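You operate a simulated robot arm through the tools that you are given. There is no shell and no other tool.

The job below is to be done with a simulated robot arm. You get a single attempt, and the scene is never put back.

JOB
Empty the purple cup, scrub the lime off the drain tray and rinse it.
Fine: cup tipped into the tray, then on the counter clear of it, teal pad back, drinking tap shut again. Set down upright: purple cup, teal pad. What is to be rubbed or washed off counts as gone when no trace of it is left.

Only the result counts: the job must be done as asked and must still hold three seconds after the hand-in. Knocking over, shifting, dropping, spilling or breaking anything else fails it.

ROBOT AND FRAMES
A 7-joint arm with a two-finger parallel gripper, fixed in place. Base frame: the origin is on the floor under the middle of its stand, x ahead of it, y to its left, z up; the work surface is at about z = 90. Readings come in cm, degrees, newtons and seconds.
With the tool pointing down near the work surface it reaches from about 48 to 92 cm from the base axis. Its first joint turns from -115.0 to 115.0 degrees. Payload 3.91 kg.
Tool frame: the origin (TCP) lies between the finger pads and is the grasp point; the fingertips stand 3 cm ahead of it; z points along the fingers, y is the line along which they close. The gripper opens to 11 cm. The fingers are 2 cm wide and 1 cm thick; the gripper's body (4.8 by 11.2 cm) begins 5.5 cm behind the TCP.
Orientation is that of the tool frame in the base frame, as a unit quaternion [w, x, y, z]. With the fingers straight down and closing along the base's y, the tool's x points along the base's -x, its y along +y and its z along -z.

CONTROLS
- The arm moves only by the tool step_arm. Its argument "moves" is one flat list of numbers, 6 for each row, row after row: the shift along the base's x, y, z in m, then the turn, a rotation vector about the base's x, y, z in degrees. In form: [x, y, z, rx, ry, rz, x, y, z, rx, ry, rz, ...]. A call has 1 to 20 rows; each row shifts and turns the commanded pose from where the row before left it. "jaw" is the gripper command, from -1 (fully open) to 1 (shut), values between in proportion, set as the call begins (left out, the last holds). Each row takes 0.2 s and may step no farther than 5 cm and 8.6 degrees from the row before; otherwise, or with a gripper value out of range, the whole call is refused. A pose out of reach is approached as far as the arm can. The call stops where the force on the tool passes 40 N (or 10 N more than at its start, if that is more) or the arm is blocked; 0.2 s more then pass. The fingers move at their own pace (about 15.3 cm/s each) and stop on an object; they squeeze with about 35 N. The grip force told is the motor's: it shows also when the fingers shut on nothing. Time passes only in rows, and 0.2 s behind the last, so rows that do not move let the fingers close. The reply holds the time, the measured pose of the TCP, the force on the tool along the base axes, the opening and the grip force, in the units named above and with some noise, with the torque about the TCP (base axes, N m) and any sound that the robot's microphone picked up.
- Cameras (640 x 400 px; columns grow to the right, rows downward): "scene" is fixed at [21.79, -65.01, 153.38]; the picture's right is [0.98, -0.21, 0.00], its down [-0.09, -0.44, -0.89] and it looks along [0.18, 0.87, -0.45] (base axes); focal length 359 px, centre (320, 200). "wrist" rides on the gripper at [7.2, 1.7, -10.3] in the tool frame; the picture's right is [-0.23, 0.97, 0.00], its down [-0.76, -0.18, -0.62] and it looks along [-0.61, -0.14, 0.78] (tool axes); focal length 222 px, centre (320, 200). There is no depth. A picture from a camera that has moved, and an enlarged one, comes with that camera's place and axes in the base frame and with its lens. The place of the scene camera against the robot may be out by one fixed shift of up to 1.2 cm in any direction.
- grab_frame(camera): a new picture of that camera. It takes no simulated time.
- move_column(by): slides the trunk up (or, below 0, down) by that many cm; the arm rides with it, the base frame stays. It gives what a move gives, with no picture.
- close_up(camera, box): a new picture of the part [left, top, right, bottom] of that camera's present view, enlarged. It takes no simulated time.
- sign_off(): hands the job in; it is judged then, once.

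Places have to be worked out from the pictures, the camera data and where the tool is seen. Open the gripper and draw the arm clear of the work before you hand the job in, unless the task says otherwise.

The tools are called as a command line: name --argument value ..., lists and objects as JSON in quotes. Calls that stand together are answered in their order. step_arm: Moves the arm, as the interface text tells. Its arguments: {"type":"object","properties":{"moves":{"type":"array"},"jaw":{"type":"number"}},"required":["moves"]} The other tools are called the same way: move_column (by) moves the trunk up or down; grab_frame (camera) takes a picture; close_up (camera, box) takes an enlarged picture of a part of a camera's view; sign_off () hands the job in.

At the start:

```text
time: 0.0
eef_pos: [49.43, 23.51, 127.04]
tcp_rot: [0.001, 0.0, 1.0, 0.001]
force: [0.2, 0.3, -0.2]
wrist_torque: [0.0, -0.02, -0.01]
opening: 10.99
gripper_force: 0.1
trunk travel left (down, up): [-80.0, 19.0]
```

scene: 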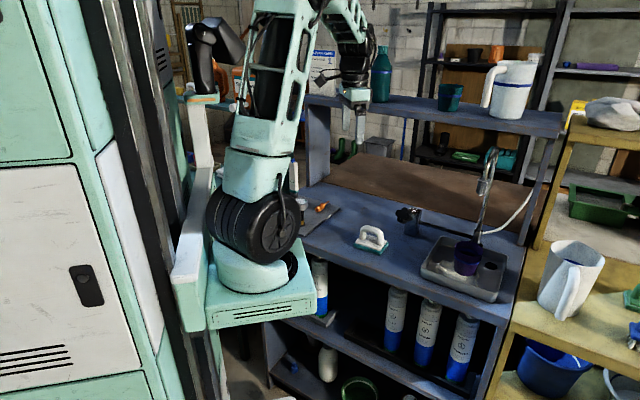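
wrist: 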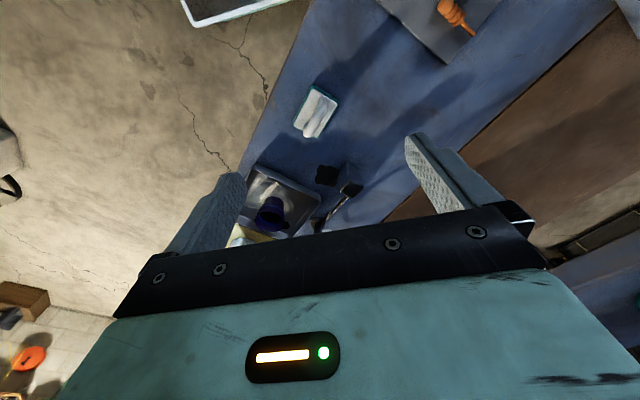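

I begin by looking closer at the tray, cup, pad and tap before moving.

close_up --camera "scene" --box '[340, 130, 560, 310]'

close_up --camera "scene" --box '[400, 200, 520, 310]'

close_up --camera "wrist" --box '[200, 60, 440, 260]'

```text
2.22 times, centred on (450, 220) of scene
camera zoom: at [21.79, -65.01, 153.38], right [0.98, -0.21, 0.0], down [-0.09, -0.44, -0.89], along [0.18, 0.87, -0.45], focal length 797 px, centre (31, 156)
```

zoom: 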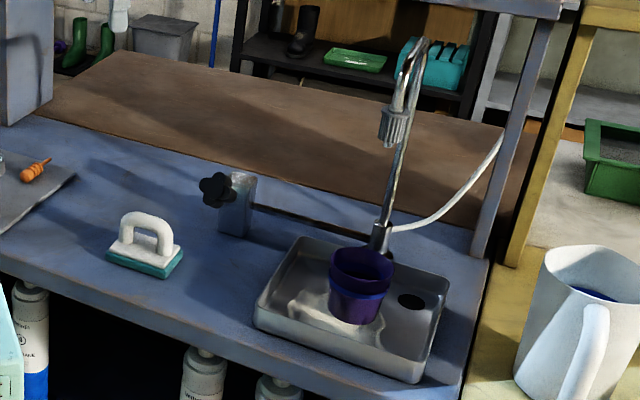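

```text
3.64 times, centred on (460, 255) of scene
camera zoom: at [21.79, -65.01, 153.38], right [0.98, -0.21, 0.0], down [-0.09, -0.44, -0.89], along [0.18, 0.87, -0.45], focal length 1305 px, centre (-189, 0)
```

zoom: 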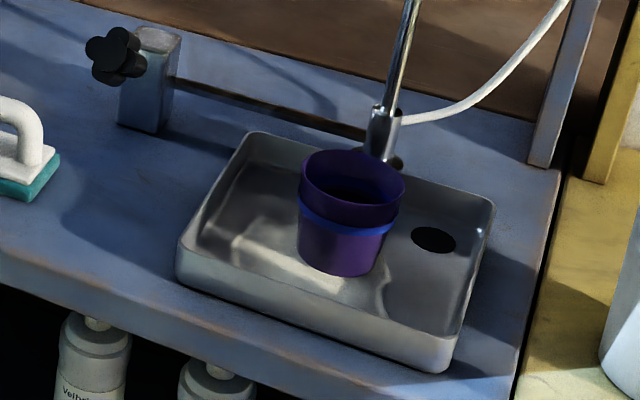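

```text
2.00 times, centred on (320, 160) of wrist
camera zoom: at [42.25, 25.25, 137.29], right [0.23, 0.97, 0.0], down [0.76, -0.18, 0.62], along [0.61, -0.14, -0.78], focal length 444 px, centre (320, 280)
```

zoom: 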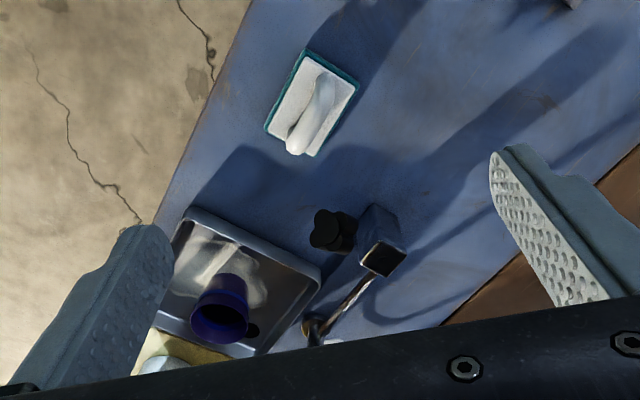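

The lime is the whitish patch on the tray floor around the cup. The black star knob on a block looks like the tap valve, and the nozzle hangs above the tray at about z 113. I'll move the wrist camera nearer the tray to get a better look.

step_arm --moves '[0.02, -0.025, -0.02, 0, 0, 0, 0.02, -0.025, -0.02, 0, 0, 0, 0.02, -0.025, -0.02, 0, 0, 0, 0.02, -0.025, -0.02, 0, 0, 0]' --jaw -1

grab_frame --camera "wrist"

grab_frame --camera "scene"

```text
time: 1.0
eef_pos: [57.5, 13.58, 119.06]
tcp_rot: [0.0, 0.001, 1.0, 0.0]
force: [0.2, 0.6, 0.5]
wrist_torque: [-0.03, 0.0, -0.01]
opening: 11.02
gripper_force: 0.2
trunk travel left (down, up): [-80.0, 19.0]
```

```text
taken
camera wrist: at [50.25, 15.27, 129.37], right [0.23, 0.97, 0.0], down [0.76, -0.18, 0.62], along [0.61, -0.14, -0.78], focal length 222 px, centre (320, 200)
```

wrist: 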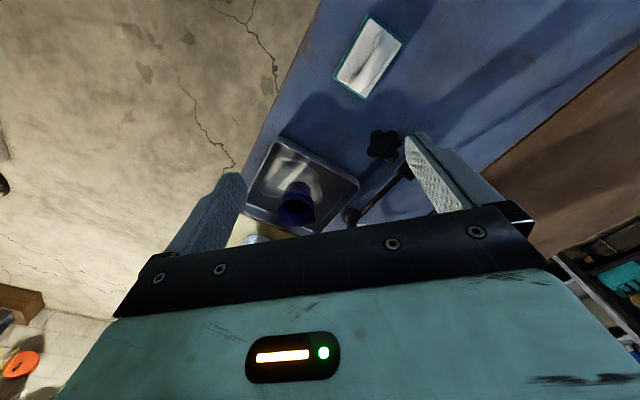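

```text
taken
```

scene: 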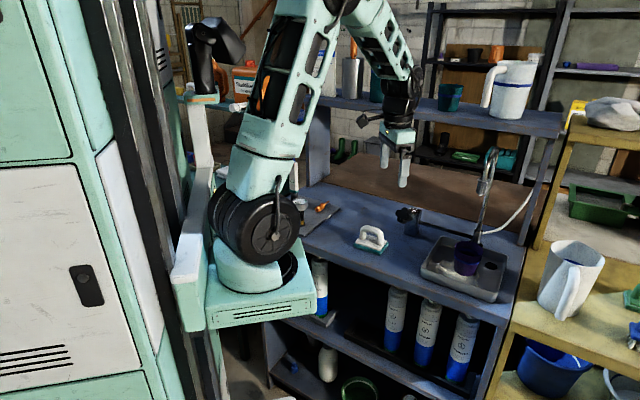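

The tray is in view between the fingers, so I'll enlarge it to measure the tray, cup, lime and knob.

close_up --camera "wrist" --box '[230, 100, 430, 240]'

close_up --camera "wrist" --box '[300, 0, 460, 110]'

close_up --camera "scene" --box '[380, 140, 540, 240]'

```text
2.86 times, centred on (330, 170) of wrist
camera zoom: at [50.25, 15.27, 129.37], right [0.23, 0.97, 0.0], down [0.76, -0.18, 0.62], along [0.61, -0.14, -0.78], focal length 635 px, centre (291, 286)
```

zoom: 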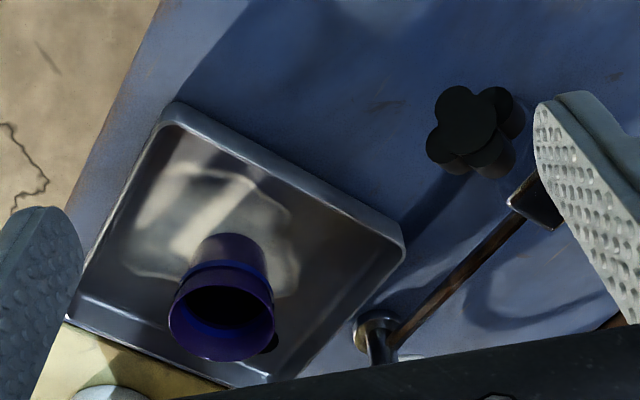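

```text
3.64 times, centred on (380, 55) of wrist
camera zoom: at [50.25, 15.27, 129.37], right [0.23, 0.97, 0.0], down [0.76, -0.18, 0.62], along [0.61, -0.14, -0.78], focal length 808 px, centre (102, 727)
```

zoom: 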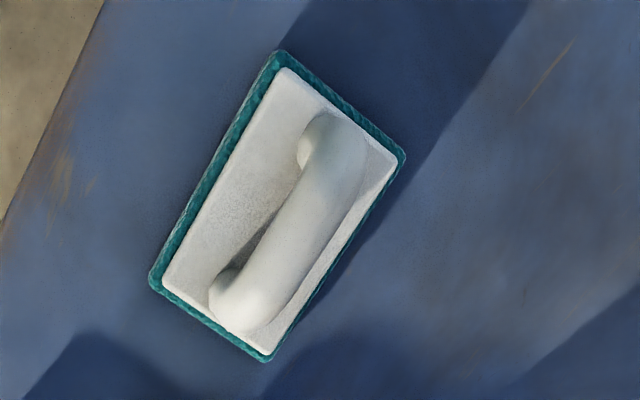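

```text
4.00 times, centred on (460, 190) of scene
camera zoom: at [21.79, -65.01, 153.38], right [0.98, -0.21, 0.0], down [-0.09, -0.44, -0.89], along [0.18, 0.87, -0.45], focal length 1435 px, centre (-240, 240)
```

zoom: 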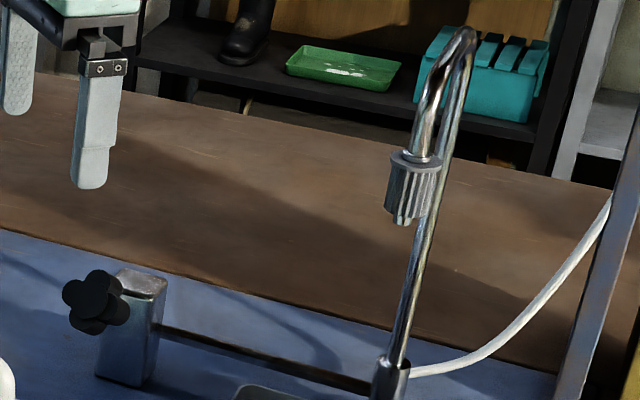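

Estimates so far:
- Cup: about (75.5, 4.9), 7 cm wide, rim near z 98.5.
- Tray: centred near (76.5, 5).
- Pad: about (56, 21), with its handle along the bench edge, which is turned 45°.
- Knob: about (65, 20.5, 99), facing the front of the bench.

For the cup I want the camera on top of the hand, so I'll roll the tool about the vertical in free air first.

step_arm --moves '[0, 0, 0, 0, 0, 8.5, 0, 0, 0, 0, 0, 8.5, 0, 0, 0, 0, 0, 8.5, 0, 0, 0, 0, 0, 8.5, 0, 0, 0, 0, 0, 8.5, 0, 0, 0, 0, 0, 8.5, 0, 0, 0, 0, 0, 8.5, 0, 0, 0, 0, 0, 8.5, 0, 0, 0, 0, 0, 8.5, 0, 0, 0, 0, 0, 8.5]'

grab_frame --camera "wrist"

```text
time: 3.2
eef_pos: [57.4, 13.44, 119.04]
tcp_rot: [0.0, -0.676, 0.737, 0.0]
force: [0.0, 0.4, 0.0]
wrist_torque: [-0.03, -0.01, -0.02]
opening: 11.01
gripper_force: 0.0
trunk travel left (down, up): [-80.0, 19.0]
```

```text
taken
camera wrist: at [55.21, 6.42, 129.28], right [-0.95, 0.31, 0.0], down [0.24, 0.74, 0.62], along [0.19, 0.59, -0.78], focal length 222 px, centre (320, 200)
```

wrist: 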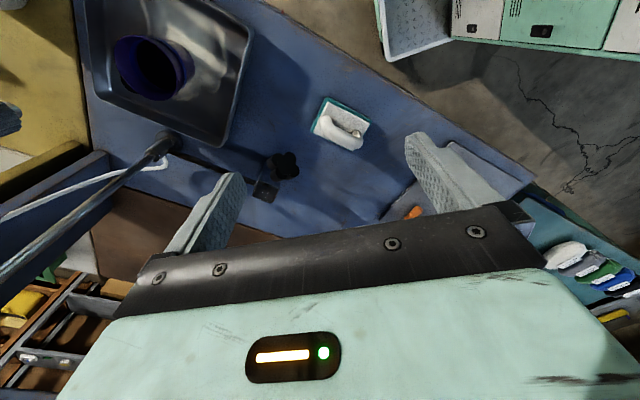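

The roll works, and from here the camera sees the tap, knob and pad from the side. I'll enlarge those for triangulation.

close_up --camera "wrist" --box '[80, 0, 280, 160]'

close_up --camera "wrist" --box '[230, 80, 390, 220]'

```text
2.50 times, centred on (180, 80) of wrist
camera zoom: at [55.21, 6.42, 129.28], right [-0.95, 0.31, 0.0], down [0.24, 0.74, 0.62], along [0.19, 0.59, -0.78], focal length 555 px, centre (670, 500)
```

zoom: 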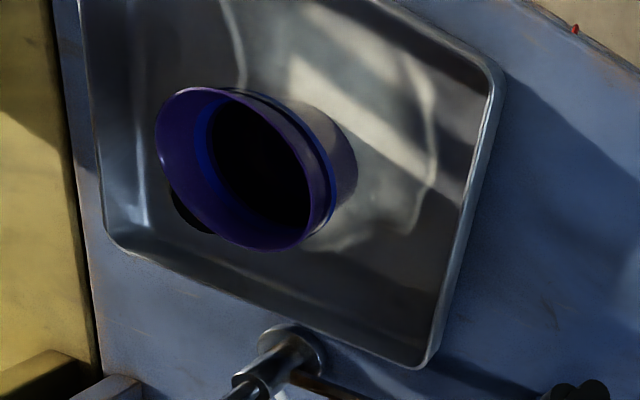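

```text
2.86 times, centred on (310, 150) of wrist
camera zoom: at [55.21, 6.42, 129.28], right [-0.95, 0.31, 0.0], down [0.24, 0.74, 0.62], along [0.19, 0.59, -0.78], focal length 635 px, centre (349, 343)
```

zoom: 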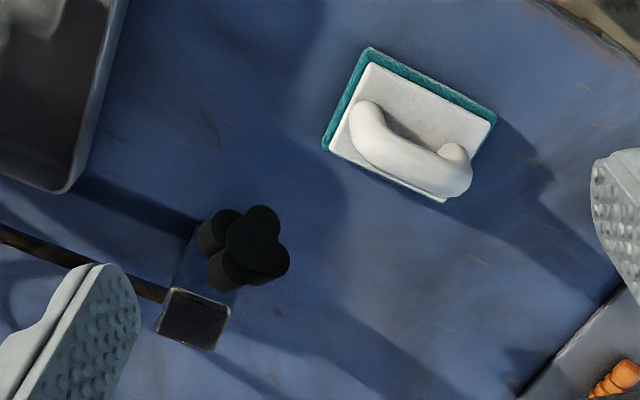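

The view shows the pipe rising vertically from about (86, 14), with the nozzle out of frame above the tray centre. I'll look closer at the knob's axis.

close_up --camera "wrist" --box '[260, 140, 310, 210]'

close_up --camera "scene" --box '[390, 195, 430, 235]'

```text
5.71 times, centred on (285, 175) of wrist
camera zoom: at [55.21, 6.42, 129.28], right [-0.95, 0.31, 0.0], down [0.24, 0.74, 0.62], along [0.19, 0.59, -0.78], focal length 1269 px, centre (520, 343)
```

zoom: 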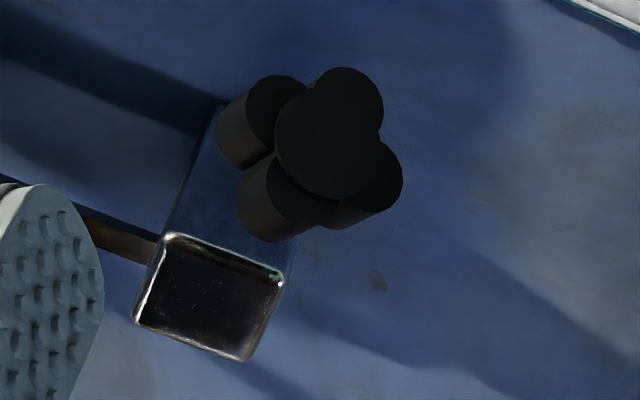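

```text
10.00 times, centred on (410, 215) of scene
camera zoom: at [21.79, -65.01, 153.38], right [0.98, -0.21, 0.0], down [-0.09, -0.44, -0.89], along [0.18, 0.87, -0.45], focal length 3588 px, centre (-580, 50)
```

zoom: 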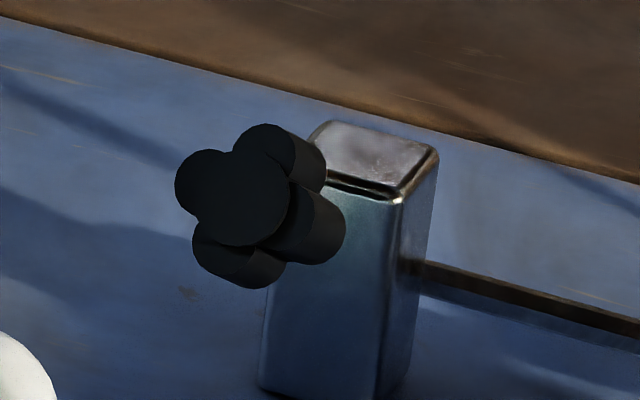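

The knob is a four-lobed handle with a front cap. It faces the front of the bench and seems to tilt somewhat upward. I'll finish the roll so the camera rides on the far side of the hand, pitching later.

step_arm --moves '[0, 0, 0, 0, 0, 8.59, 0, 0, 0, 0, 0, 8.59, 0, 0, 0, 0, 0, 8.59, 0, 0, 0, 0, 0, 8.59, 0, 0, 0, 0, 0, 8.59, 0, 0, 0, 0, 0, 8.59, 0, 0, 0, 0, 0, 8.59, 0, 0, 0, 0, 0, 8.59, 0, 0, 0, 0, 0, 8.59, 0, 0, 0, 0, 0, 8.59, 0, 0, 0, 0, 0, 8.59]'

grab_frame --camera "wrist"

grab_frame --camera "scene"

```text
time: 5.6
eef_pos: [57.51, 13.53, 118.97]
tcp_rot: [0.0, 1.0, -0.003, -0.001]
force: [-0.3, 0.5, 0.2]
wrist_torque: [-0.02, 0.0, -0.03]
opening: 11.01
gripper_force: 0.1
trunk travel left (down, up): [-80.0, 19.0]
```

```text
taken
camera wrist: at [64.73, 11.83, 129.29], right [-0.23, -0.97, 0.0], down [-0.76, 0.18, 0.62], along [-0.61, 0.15, -0.78], focal length 222 px, centre (320, 200)
```

wrist: 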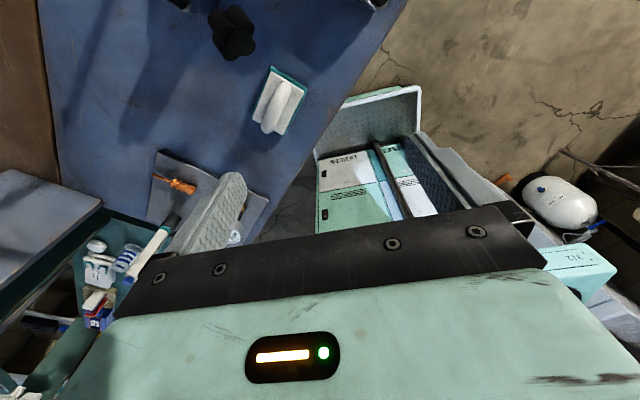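

```text
taken
```

scene: 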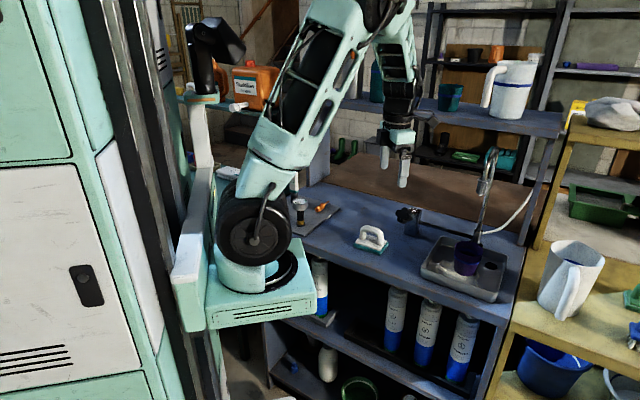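

The flip succeeded with the tool still vertical. Now I'll pitch it forward to 30° below horizontal, heading +x, while moving a little toward the tray and keeping well short of the nozzle.

step_arm --moves '[0.006, -0.008, -0.01, 0, -8.57, 0, 0.006, -0.008, -0.01, 0, -8.57, 0, 0.006, -0.008, -0.01, 0, -8.57, 0, 0.006, -0.008, -0.01, 0, -8.57, 0, 0.006, -0.008, -0.01, 0, -8.57, 0, 0.006, -0.008, -0.01, 0, -8.57, 0, 0.006, -0.008, -0.01, 0, -8.57, 0]'

grab_frame --camera "wrist"

grab_frame --camera "scene"

```text
time: 7.2
eef_pos: [61.57, 7.84, 112.1]
tcp_rot: [-0.003, 0.866, -0.004, 0.501]
force: [0.2, 0.1, 0.2]
wrist_torque: [0.04, -0.03, 0.01]
opening: 10.98
gripper_force: 0.0
trunk travel left (down, up): [-80.0, 19.0]
```

```text
taken
camera wrist: at [56.27, 6.07, 123.34], right [-0.12, -0.97, -0.21], down [-0.92, 0.18, -0.35], along [0.38, 0.15, -0.91], focal length 222 px, centre (320, 200)
```

wrist: 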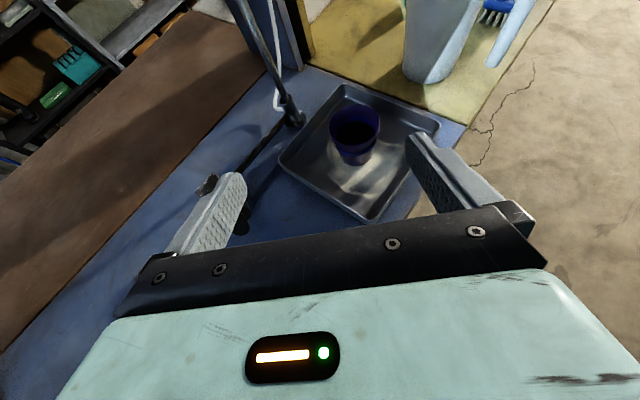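

```text
taken
```

scene: 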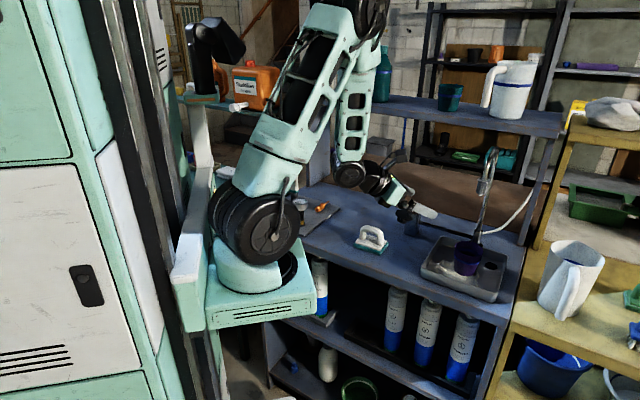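

Good view from above. I'll enlarge it to fix the cup, the lime patch and the tap position.

close_up --camera "wrist" --box '[260, 70, 460, 230]'

close_up --camera "wrist" --box '[200, 0, 400, 140]'

```text
2.50 times, centred on (360, 150) of wrist
camera zoom: at [56.27, 6.07, 123.34], right [-0.12, -0.97, -0.21], down [-0.92, 0.18, -0.35], along [0.38, 0.15, -0.91], focal length 555 px, centre (220, 325)
```

zoom: 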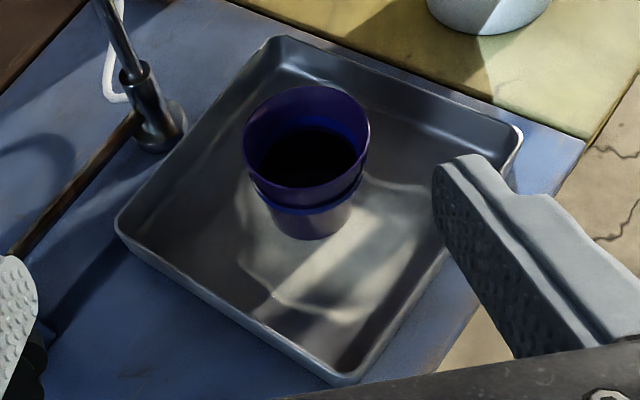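

```text
2.86 times, centred on (300, 70) of wrist
camera zoom: at [56.27, 6.07, 123.34], right [-0.12, -0.97, -0.21], down [-0.92, 0.18, -0.35], along [0.38, 0.15, -0.91], focal length 635 px, centre (377, 571)
```

zoom: 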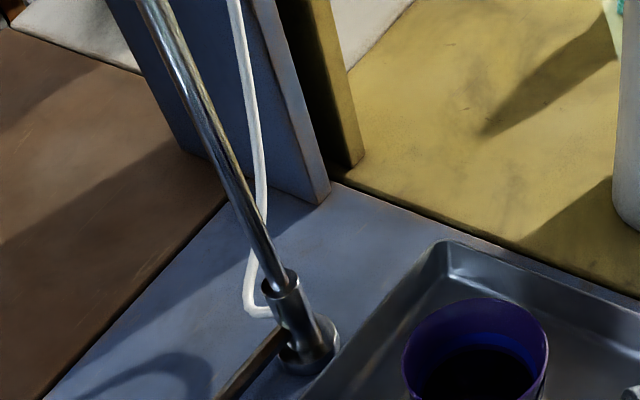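

The cup stands almost at the tray centre, about (76.7, 4.3), with its rim near z 97.5. The nozzle should be right above it near z 114. I'll move to a low stand-off behind the cup, in line with the tool axis.

step_arm --moves '[0.016, -0.012, -0.036, 0, 0, 0, 0.016, -0.012, -0.036, 0, 0, 0, 0.015, -0.011, -0.034, 0, 0, 0]'

grab_frame --camera "wrist"

close_up --camera "scene" --box '[380, 140, 540, 310]'

```text
time: 8.0
eef_pos: [66.38, 4.42, 101.29]
tcp_rot: [-0.002, 0.866, -0.004, 0.499]
force: [-0.7, -0.1, 1.1]
wrist_torque: [-0.02, 0.03, 0.01]
opening: 11.03
gripper_force: 0.0
trunk travel left (down, up): [-80.0, 19.0]
```

```text
taken
camera wrist: at [61.05, 2.69, 112.69], right [-0.12, -0.97, -0.2], down [-0.92, 0.18, -0.35], along [0.37, 0.15, -0.92], focal length 222 px, centre (320, 200)
```

wrist: 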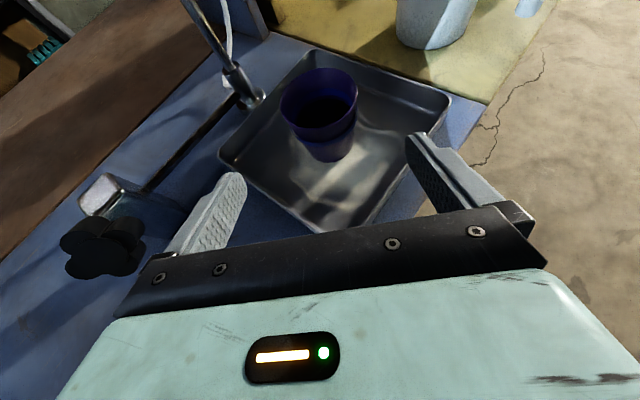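

```text
2.35 times, centred on (460, 225) of scene
camera zoom: at [21.79, -65.01, 153.38], right [0.98, -0.21, 0.0], down [-0.09, -0.44, -0.89], along [0.18, 0.87, -0.45], focal length 844 px, centre (-9, 141)
```

zoom: 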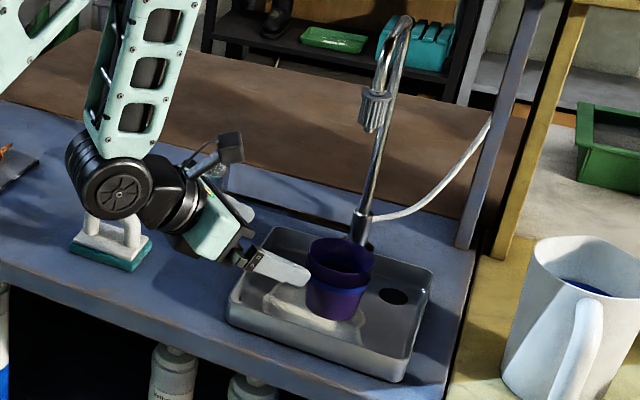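

The cup is centred between the fingers at about (76.1, 4.3), with free space ahead. I'll slide forward along the tool axis with the jaws open until they straddle it.

step_arm --moves '[0.025, 0, -0.0145, 0, 0, 0, 0.025, 0, -0.0145, 0, 0, 0, 0.025, -0.001, -0.0145, 0, 0, 0, 0.023, 0, -0.0135, 0, 0, 0, 0, 0, 0, 0, 0, 0]' --jaw -1

grab_frame --camera "wrist"

close_up --camera "scene" --box '[400, 140, 540, 310]'

```text
time: 9.2
eef_pos: [76.31, 4.25, 95.73]
tcp_rot: [-0.002, 0.866, -0.004, 0.5]
force: [0.5, 0.0, -0.2]
wrist_torque: [-0.01, 0.0, -0.01]
opening: 10.99
gripper_force: 0.1
trunk travel left (down, up): [-80.0, 19.0]
```

```text
taken
camera wrist: at [71.02, 2.52, 106.99], right [-0.12, -0.97, -0.2], down [-0.92, 0.18, -0.35], along [0.37, 0.15, -0.92], focal length 222 px, centre (320, 200)
```

wrist: 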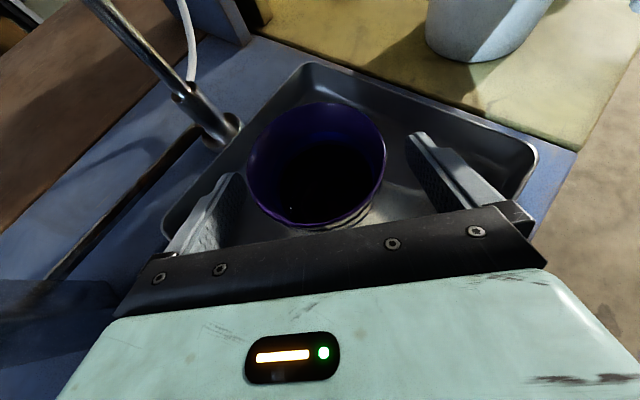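

```text
2.35 times, centred on (470, 225) of scene
camera zoom: at [21.79, -65.01, 153.38], right [0.98, -0.21, 0.0], down [-0.09, -0.44, -0.89], along [0.18, 0.87, -0.45], focal length 844 px, centre (-33, 141)
```

zoom: 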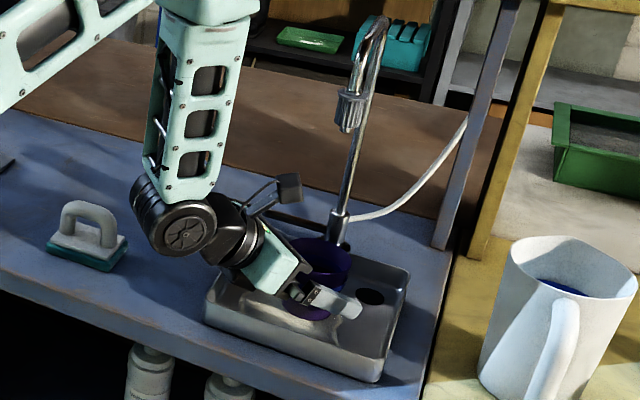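

The cup sits between the fingers with clearance all round and no contact force. I'll close the jaws on it now.

step_arm --moves '[0, 0, 0, 0, 0, 0, 0, 0, 0, 0, 0, 0, 0, 0, 0, 0, 0, 0, 0, 0, 0, 0, 0, 0]' --jaw 1

grab_frame --camera "wrist"

```text
time: 10.2
eef_pos: [76.3, 4.19, 95.72]
tcp_rot: [-0.002, 0.866, -0.004, 0.5]
force: [1.0, 0.4, 0.9]
wrist_torque: [0.04, -0.04, -0.01]
opening: 6.13
gripper_force: 34.8
trunk travel left (down, up): [-80.0, 19.0]
```

```text
taken
camera wrist: at [71.0, 2.52, 107.01], right [-0.12, -0.97, -0.2], down [-0.92, 0.18, -0.35], along [0.37, 0.15, -0.92], focal length 222 px, centre (320, 200)
```

wrist: 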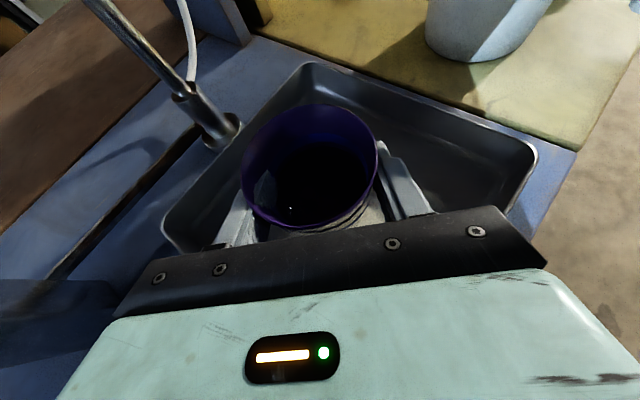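

The cup is held firmly at an opening of 6.1 cm. I'll lift it straight up 4 cm, slowly and level, which stays below the nozzle.

step_arm --moves '[0, 0, 0.008, 0, 0, 0, 0, 0, 0.01, 0, 0, 0, 0, 0, 0.01, 0, 0, 0, 0.003, 0.003, 0.01, 0, 0, 0, 0.003, 0.003, 0.002, 0, 0, 0, 0, 0, 0, 0, 0, 0]'

grab_frame --camera "wrist"

close_up --camera "scene" --box '[400, 140, 540, 310]'

```text
time: 11.6
eef_pos: [76.89, 4.89, 99.85]
tcp_rot: [-0.003, 0.866, -0.003, 0.5]
force: [0.3, -0.6, -1.2]
wrist_torque: [-0.03, 0.0, -0.02]
opening: 6.09
gripper_force: 35.2
trunk travel left (down, up): [-80.0, 19.0]
```

```text
taken
camera wrist: at [71.53, 3.15, 111.13], right [-0.12, -0.97, -0.2], down [-0.92, 0.18, -0.35], along [0.37, 0.15, -0.92], focal length 222 px, centre (320, 200)
```

wrist: 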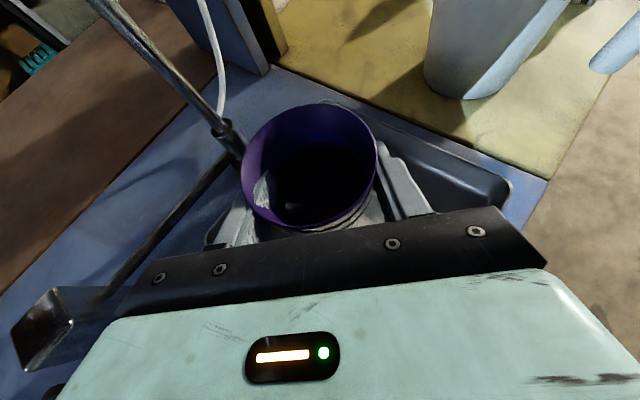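

```text
2.35 times, centred on (470, 225) of scene
camera zoom: at [21.79, -65.01, 153.38], right [0.98, -0.21, 0.0], down [-0.09, -0.44, -0.89], along [0.18, 0.87, -0.45], focal length 844 px, centre (-33, 141)
```

zoom: 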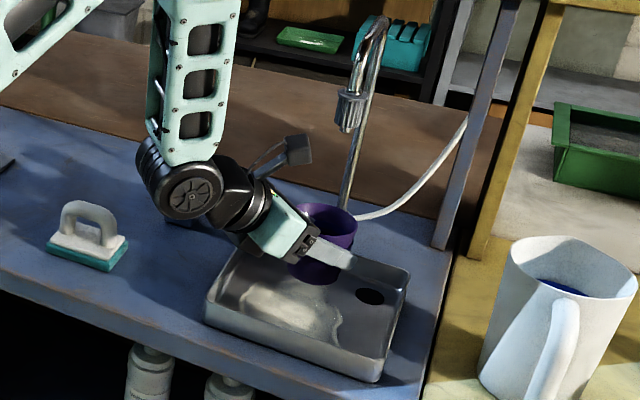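

The cup is up, level and clear of the tray floor. I'll tip it by rolling about the tool axis toward −y, over the tray middle, in small turns.

step_arm --moves '[0, 0, 0, 6.06, 0, -3.5, 0, 0, 0, 6.06, 0, -3.5, 0, 0, 0, 6.06, 0, -3.5, 0, 0, 0, 6.06, 0, -3.5, 0, 0, 0, 6.06, 0, -3.5, 0, 0, 0, 6.06, 0, -3.5, 0, 0, 0, 6.06, 0, -3.5, 0, 0, 0, 6.06, 0, -3.5, 0, 0, 0, 6.06, 0, -3.5, 0, 0, 0, 6.06, 0, -3.5]'

close_up --camera "scene" --box '[400, 140, 540, 310]'

grab_frame --camera "wrist"

```text
time: 13.8
eef_pos: [76.72, 5.04, 99.71]
tcp_rot: [-0.289, 0.707, -0.5, 0.408]
force: [0.0, 0.3, -0.3]
wrist_torque: [-0.03, 0.02, -0.05]
opening: 6.11
gripper_force: 34.7
trunk travel left (down, up): [-80.0, 19.0]
```

```text
2.35 times, centred on (470, 225) of scene
camera zoom: at [21.79, -65.01, 153.38], right [0.98, -0.21, 0.0], down [-0.09, -0.44, -0.89], along [0.18, 0.87, -0.45], focal length 844 px, centre (-33, 141)
```

zoom: 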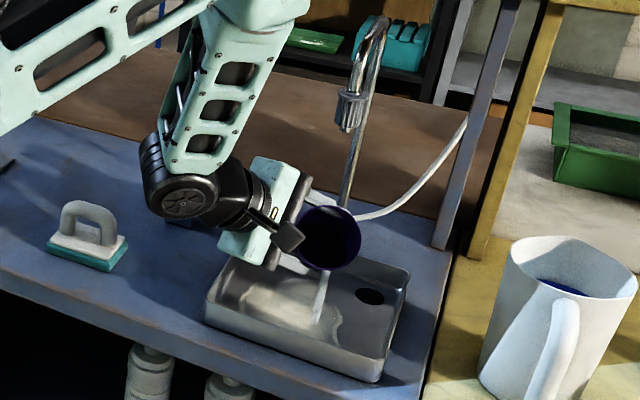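

```text
taken
camera wrist: at [68.26, -2.38, 105.53], right [-0.5, -0.11, -0.86], down [-0.58, 0.78, 0.24], along [0.64, 0.62, -0.45], focal length 222 px, centre (320, 200)
```

wrist: 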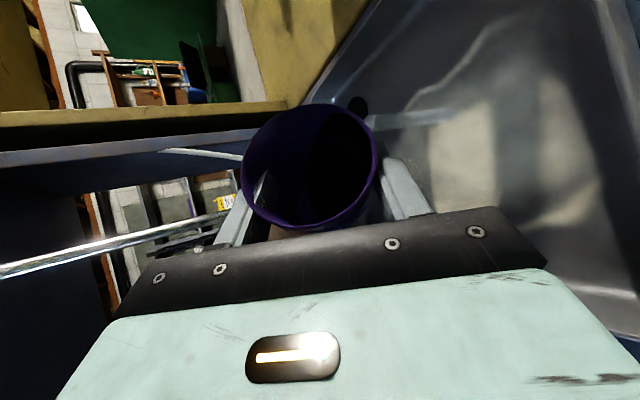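

Liquid is streaming from the cup into the tray. I'll continue the roll to drain it fully, then hold there.

step_arm --moves '[0, 0, 0, 6.06, 0, -3.5, 0, 0, 0, 6.06, 0, -3.5, 0, 0, 0, 6.06, 0, -3.5, 0, 0, 0, 6.06, 0, -3.5, 0, 0, 0, 6.06, 0, -3.5, 0, 0, 0, 6.93, 0, -4, 0, 0, 0, 6.93, 0, -4, 0, 0, 0, 6.93, 0, -4, 0, 0, 0, 6.93, 0, -4, 0, 0, 0, 6.93, 0, -4, 0, 0, 0, 6.93, 0, -4, 0, 0, 0, 0, 0, 0, 0, 0, 0, 0, 0, 0, 0, 0, 0, 0, 0, 0, 0, 0, 0, 0, 0, 0]'

close_up --camera "scene" --box '[400, 140, 540, 310]'

grab_frame --camera "wrist"

```text
time: 17.0
eef_pos: [76.7, 4.83, 99.81]
tcp_rot: [0.487, -0.199, 0.843, -0.114]
force: [0.2, 0.1, 0.1]
wrist_torque: [0.03, 0.04, 0.0]
opening: 6.09
gripper_force: 35.1
trunk travel left (down, up): [-80.0, 19.0]
```

```text
2.35 times, centred on (470, 225) of scene
camera zoom: at [21.79, -65.01, 153.38], right [0.98, -0.21, 0.0], down [-0.09, -0.44, -0.89], along [0.18, 0.87, -0.45], focal length 844 px, centre (-33, 141)
```

zoom: 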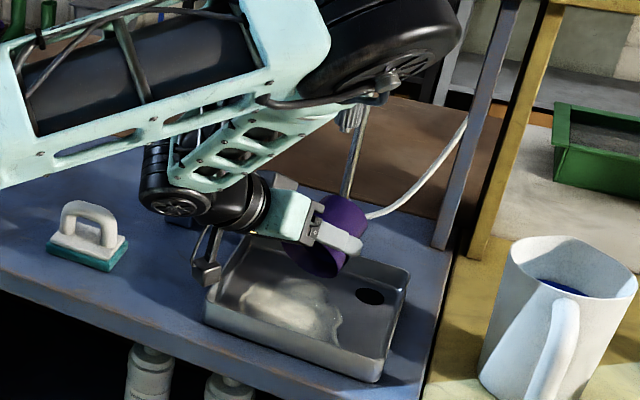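

```text
taken
camera wrist: at [64.19, 3.21, 98.58], right [-0.12, 0.97, -0.2], down [-0.16, 0.18, 0.97], along [0.98, 0.14, 0.13], focal length 222 px, centre (320, 200)
```

wrist: 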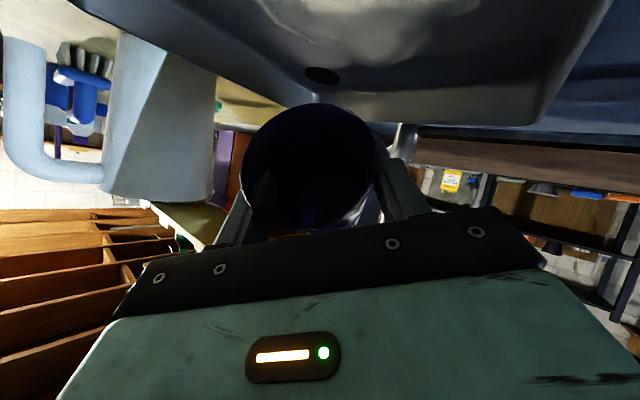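

The cup looks empty, but the elbow has swung out a lot during the roll. I'll check the full scene before moving further.

grab_frame --camera "scene"

close_up --camera "wrist" --box '[220, 80, 420, 240]'

```text
taken
```

scene: 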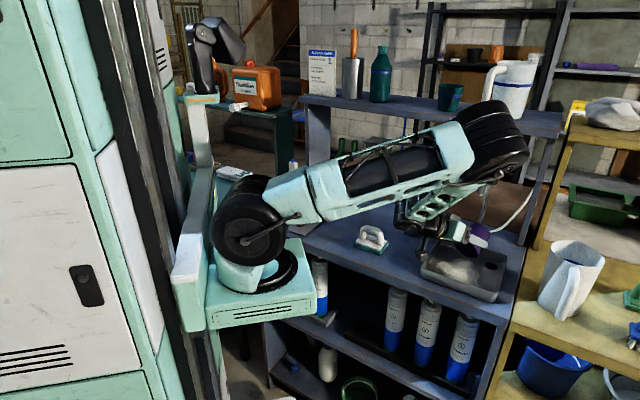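

```text
2.50 times, centred on (320, 160) of wrist
camera zoom: at [64.19, 3.21, 98.58], right [-0.12, 0.97, -0.2], down [-0.16, 0.18, 0.97], along [0.98, 0.14, 0.13], focal length 555 px, centre (320, 300)
```

zoom: 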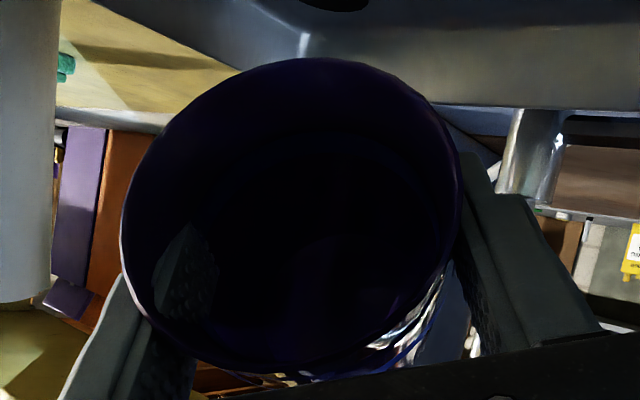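

The elbow swung to the right (−y) side but no contact was felt. I'll unroll in a few small batches and watch where the elbow goes.

step_arm --moves '[0, 0, 0, -6.93, 0, 4, 0, 0, 0, -6.93, 0, 4, 0, 0, 0, -6.93, 0, 4, 0, 0, 0, -6.93, 0, 4, 0, 0, 0, -6.93, 0, 4, 0, 0, 0, -6.93, 0, 4]'

grab_frame --camera "scene"

grab_frame --camera "wrist"

```text
time: 18.4
eef_pos: [76.65, 4.83, 99.76]
tcp_rot: [0.398, -0.525, 0.689, -0.303]
force: [-0.2, -0.4, 0.5]
wrist_torque: [0.0, 0.0, 0.0]
opening: 6.09
gripper_force: 35.1
trunk travel left (down, up): [-80.0, 19.0]
```

```text
taken
```

scene: 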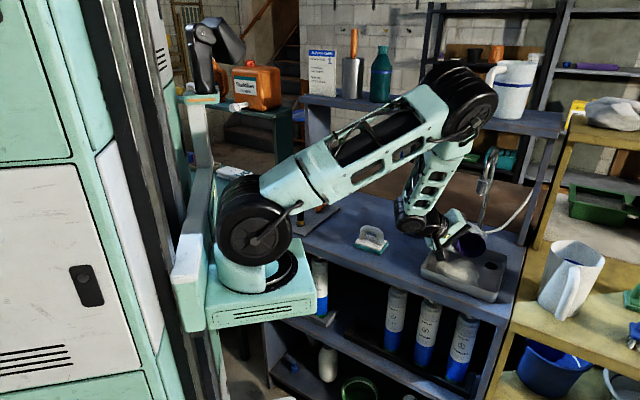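

```text
taken
camera wrist: at [66.09, -1.59, 101.71], right [-0.44, 0.48, -0.76], down [-0.35, 0.69, 0.64], along [0.83, 0.55, -0.13], focal length 222 px, centre (320, 200)
```

wrist: 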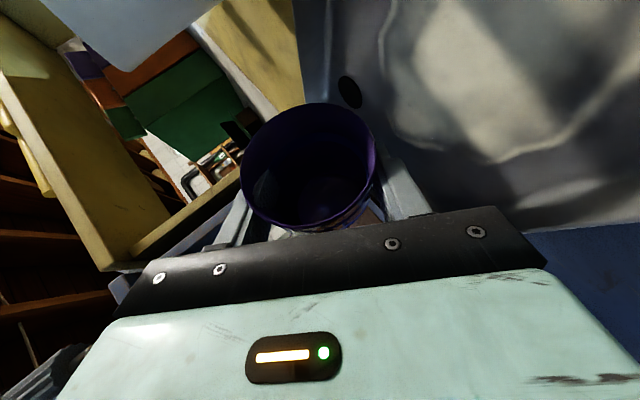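

The elbow is coming back the way it went, and no more liquid is running. I'll unroll the rest until the cup is upright.

step_arm --moves '[0, 0, 0, -6.062, 0, 3.5, 0, 0, 0, -6.062, 0, 3.5, 0, 0, 0, -6.062, 0, 3.5, 0, 0, 0, -6.062, 0, 3.5, 0, 0, 0, -6.062, 0, 3.5, 0, 0, 0, -6.062, 0, 3.5, 0, 0, 0, -6.062, 0, 3.5, 0, 0, 0, -6.062, 0, 3.5, 0, 0, 0, -6.062, 0, 3.5, 0, 0, 0, -6.062, 0, 3.5, 0, 0, 0, -6.062, 0, 3.5, 0, 0, 0, -6.062, 0, 3.5, 0, 0, 0, -6.062, 0, 3.5, 0, 0, 0, -6.062, 0, 3.5, 0, 0, 0, -6.062, 0, 3.5]'

grab_frame --camera "scene"

grab_frame --camera "wrist"

```text
time: 21.6
eef_pos: [76.73, 5.02, 99.7]
tcp_rot: [-0.003, 0.866, -0.002, 0.5]
force: [0.1, -0.3, 0.1]
wrist_torque: [-0.02, -0.03, -0.03]
opening: 6.03
gripper_force: 34.8
trunk travel left (down, up): [-80.0, 19.0]
```

```text
taken
```

scene: 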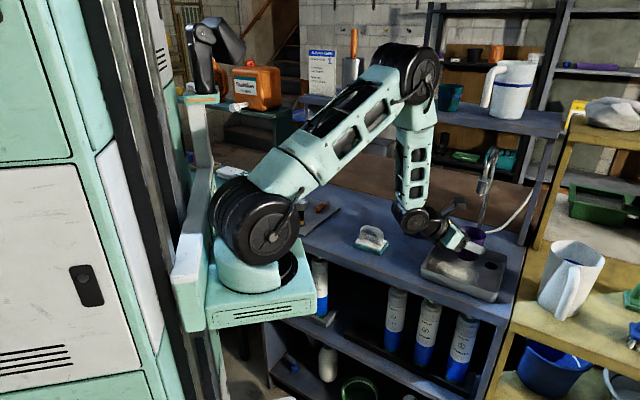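

```text
taken
camera wrist: at [71.51, 3.18, 111.1], right [-0.12, -0.97, -0.2], down [-0.92, 0.18, -0.35], along [0.37, 0.15, -0.92], focal length 222 px, centre (320, 200)
```

wrist: 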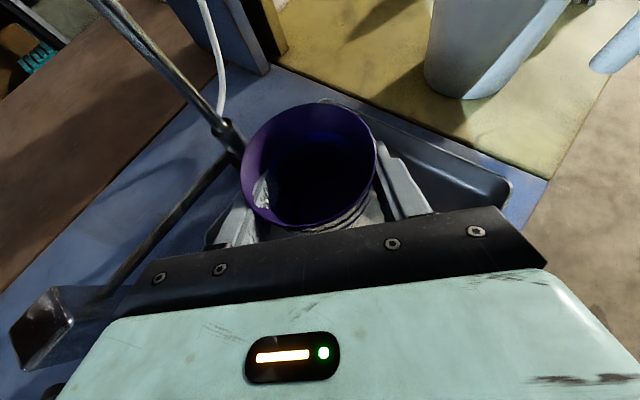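

close_up --camera "wrist" --box '[230, 90, 400, 240]'

close_up --camera "scene" --box '[410, 220, 520, 310]'

```text
2.67 times, centred on (315, 165) of wrist
camera zoom: at [71.51, 3.18, 111.1], right [-0.12, -0.97, -0.2], down [-0.92, 0.18, -0.35], along [0.37, 0.15, -0.92], focal length 592 px, centre (333, 293)
```

zoom: 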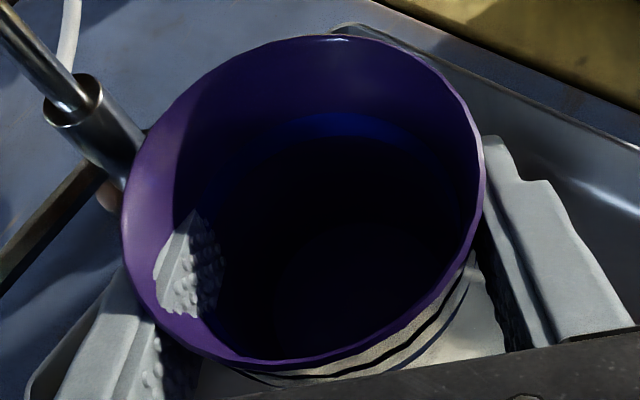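

```text
4.44 times, centred on (465, 265) of scene
camera zoom: at [21.79, -65.01, 153.38], right [0.98, -0.21, 0.0], down [-0.09, -0.44, -0.89], along [0.18, 0.87, -0.45], focal length 1595 px, centre (-324, -89)
```

zoom: 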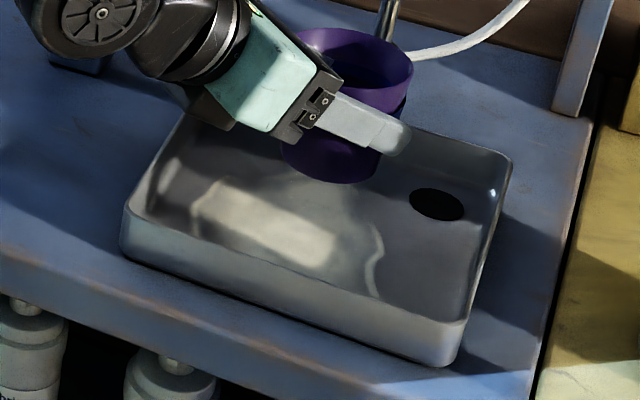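

The cup is upright again and its inside looks empty. I'll back it out from under the nozzle along −x, then rise before carrying it over to the free counter left of the valve block.

step_arm --moves '[-0.02, 0, 0, 0, 0, 0, -0.03, 0, 0.005, 0, 0, 0, -0.03, 0, 0.02, 0, 0, 0, -0.02, 0.01, 0.035, 0, 0, 0, -0.02, 0.02, 0.04, 0, 0, 0, 0, 0.04, 0.02, 0, 0, 0, 0, 0.045, 0, 0, 0, 0, 0, 0.045, 0, 0, 0, 0, 0, 0.045, 0, 0, 0, 0, 0, 0.045, 0, 0, 0, 0, 0, 0.04, 0, 0, 0, 0]'

grab_frame --camera "scene"

grab_frame --camera "wrist"

```text
time: 24.0
eef_pos: [64.66, 34.05, 111.67]
tcp_rot: [-0.001, 0.867, -0.005, 0.499]
force: [-0.1, -1.0, 1.0]
wrist_torque: [0.04, 0.02, 0.06]
opening: 6.06
gripper_force: 35.0
trunk travel left (down, up): [-80.0, 19.0]
```

```text
taken
```

scene: 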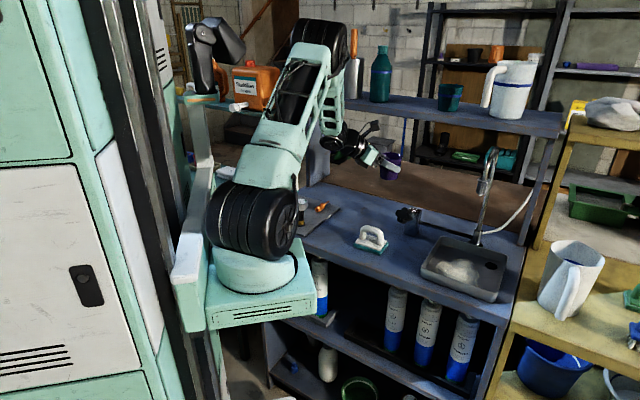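

```text
taken
camera wrist: at [59.5, 32.31, 123.0], right [-0.12, -0.97, -0.2], down [-0.92, 0.19, -0.35], along [0.37, 0.15, -0.92], focal length 222 px, centre (320, 200)
```

wrist: 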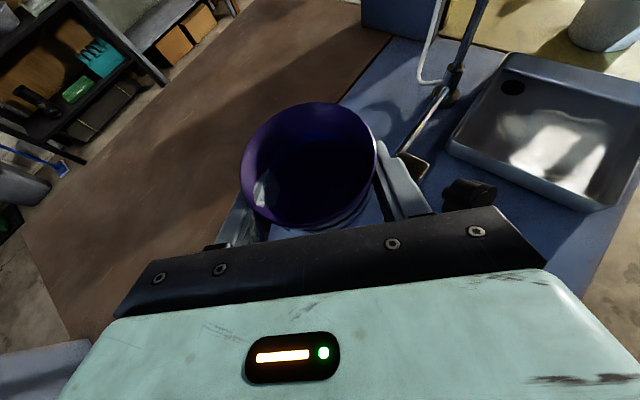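

The boundary to the brown board lies well behind, so (62, 36) is clear blue counter. I'll move there and descend to just above the expected contact height.

step_arm --moves '[-0.013, 0.01, -0.03, 0, 0, 0, -0.013, 0.01, -0.035, 0, 0, 0, 0, 0, -0.04, 0, 0, 0, 0, 0, -0.035, 0, 0, 0, 0, 0, -0.015, 0, 0, 0, 0, 0, 0, 0, 0, 0]'

close_up --camera "scene" --box '[320, 140, 460, 260]'

grab_frame --camera "wrist"

```text
time: 25.4
eef_pos: [62.15, 36.13, 96.18]
tcp_rot: [-0.002, 0.866, -0.005, 0.5]
force: [-0.9, 1.2, 0.9]
wrist_torque: [0.0, 0.04, -0.02]
opening: 6.07
gripper_force: 34.6
trunk travel left (down, up): [-80.0, 19.0]
```

```text
3.33 times, centred on (390, 200) of scene
camera zoom: at [21.79, -65.01, 153.38], right [0.98, -0.21, 0.0], down [-0.09, -0.44, -0.89], along [0.18, 0.87, -0.45], focal length 1196 px, centre (87, 200)
```

zoom: 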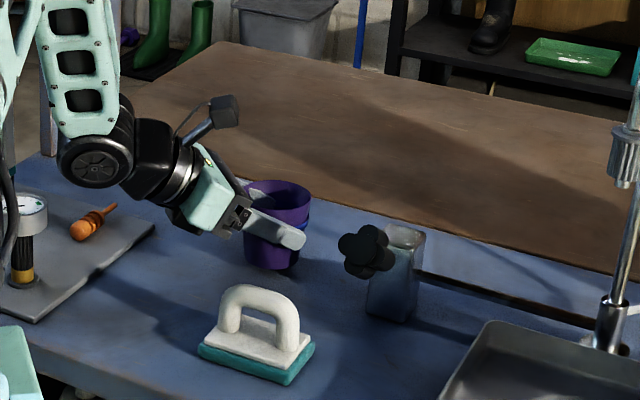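

```text
taken
camera wrist: at [56.8, 34.37, 107.4], right [-0.12, -0.97, -0.2], down [-0.92, 0.18, -0.35], along [0.37, 0.15, -0.92], focal length 222 px, centre (320, 200)
```

wrist: 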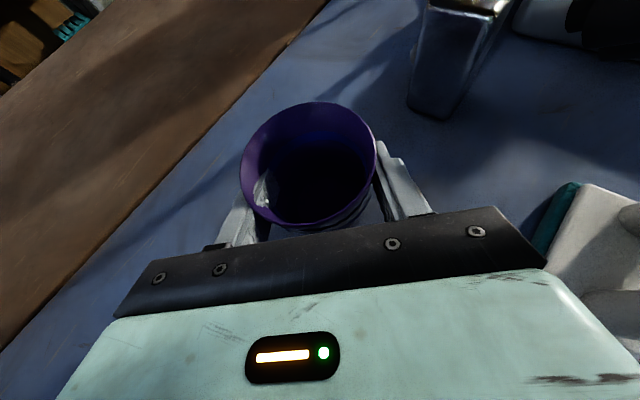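

The cup hangs just above clear counter. I'll lower it in millimetre steps and watch the force.

step_arm --moves '[0, 0, -0.003, 0, 0, 0, 0, 0, -0.003, 0, 0, 0, 0, 0, -0.003, 0, 0, 0, 0, 0, 0, 0, 0, 0]'

step_arm --moves '[0, 0, -0.002, 0, 0, 0, 0, 0, -0.002, 0, 0, 0, 0, 0, 0, 0, 0, 0]'

```text
time: 26.4
eef_pos: [62.11, 35.96, 95.47]
tcp_rot: [-0.003, 0.866, -0.003, 0.5]
force: [0.1, -0.1, 0.3]
wrist_torque: [-0.05, 0.01, 0.0]
opening: 6.05
gripper_force: 35.4
trunk travel left (down, up): [-80.0, 19.0]
```

```text
time: 27.2
eef_pos: [62.11, 35.93, 95.09]
tcp_rot: [-0.003, 0.865, -0.005, 0.501]
force: [-1.3, -2.4, 12.9]
wrist_torque: [0.17, 0.04, 0.05]
opening: 6.07
gripper_force: 35.1
trunk travel left (down, up): [-80.0, 19.0]
```

The cup has touched down, with 13 N upward. I'll ease up 1 mm and open the jaws.

step_arm --moves '[0, 0, 0.0012, 0, 0, 0, 0, 0, 0, 0, 0, 0]'

step_arm --moves '[0, 0, 0, 0, 0, 0, 0, 0, 0, 0, 0, 0, 0, 0, 0, 0, 0, 0]' --jaw -1

grab_frame --camera "wrist"

close_up --camera "scene" --box '[320, 140, 460, 260]'

```text
time: 27.8
eef_pos: [62.15, 35.78, 95.07]
tcp_rot: [-0.002, 0.866, -0.005, 0.5]
force: [3.6, -0.9, 8.8]
wrist_torque: [0.2, -0.18, -0.09]
opening: 6.03
gripper_force: 35.1
trunk travel left (down, up): [-80.0, 19.0]
```

```text
time: 28.6
eef_pos: [62.13, 35.92, 95.06]
tcp_rot: [-0.002, 0.866, -0.003, 0.501]
force: [0.8, -1.0, 0.2]
wrist_torque: [0.01, 0.02, 0.0]
opening: 11.0
gripper_force: 0.0
trunk travel left (down, up): [-80.0, 19.0]
```

```text
taken
camera wrist: at [56.86, 34.18, 106.38], right [-0.12, -0.97, -0.2], down [-0.92, 0.18, -0.35], along [0.37, 0.15, -0.92], focal length 222 px, centre (320, 200)
```

wrist: 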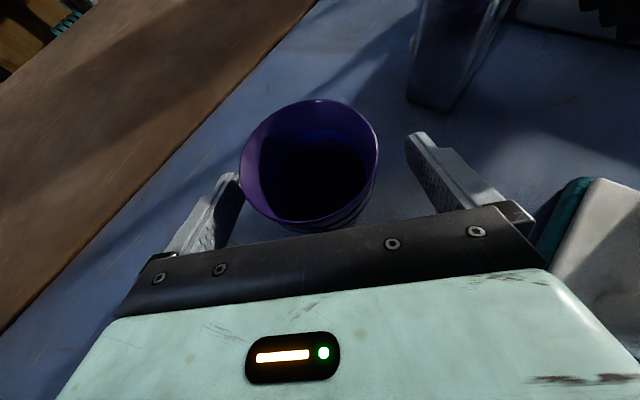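

```text
3.33 times, centred on (390, 200) of scene
camera zoom: at [21.79, -65.01, 153.38], right [0.98, -0.21, 0.0], down [-0.09, -0.44, -0.89], along [0.18, 0.87, -0.45], focal length 1196 px, centre (87, 200)
```

zoom: 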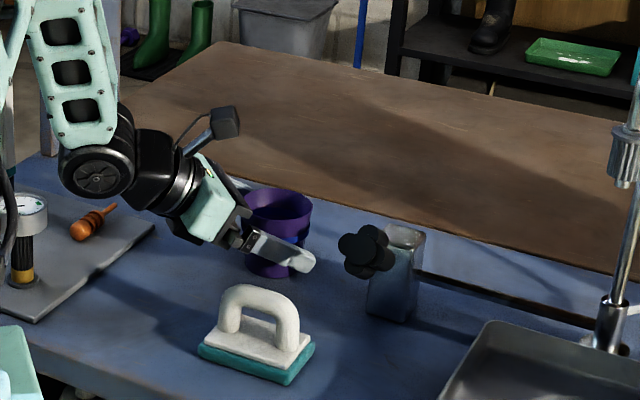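

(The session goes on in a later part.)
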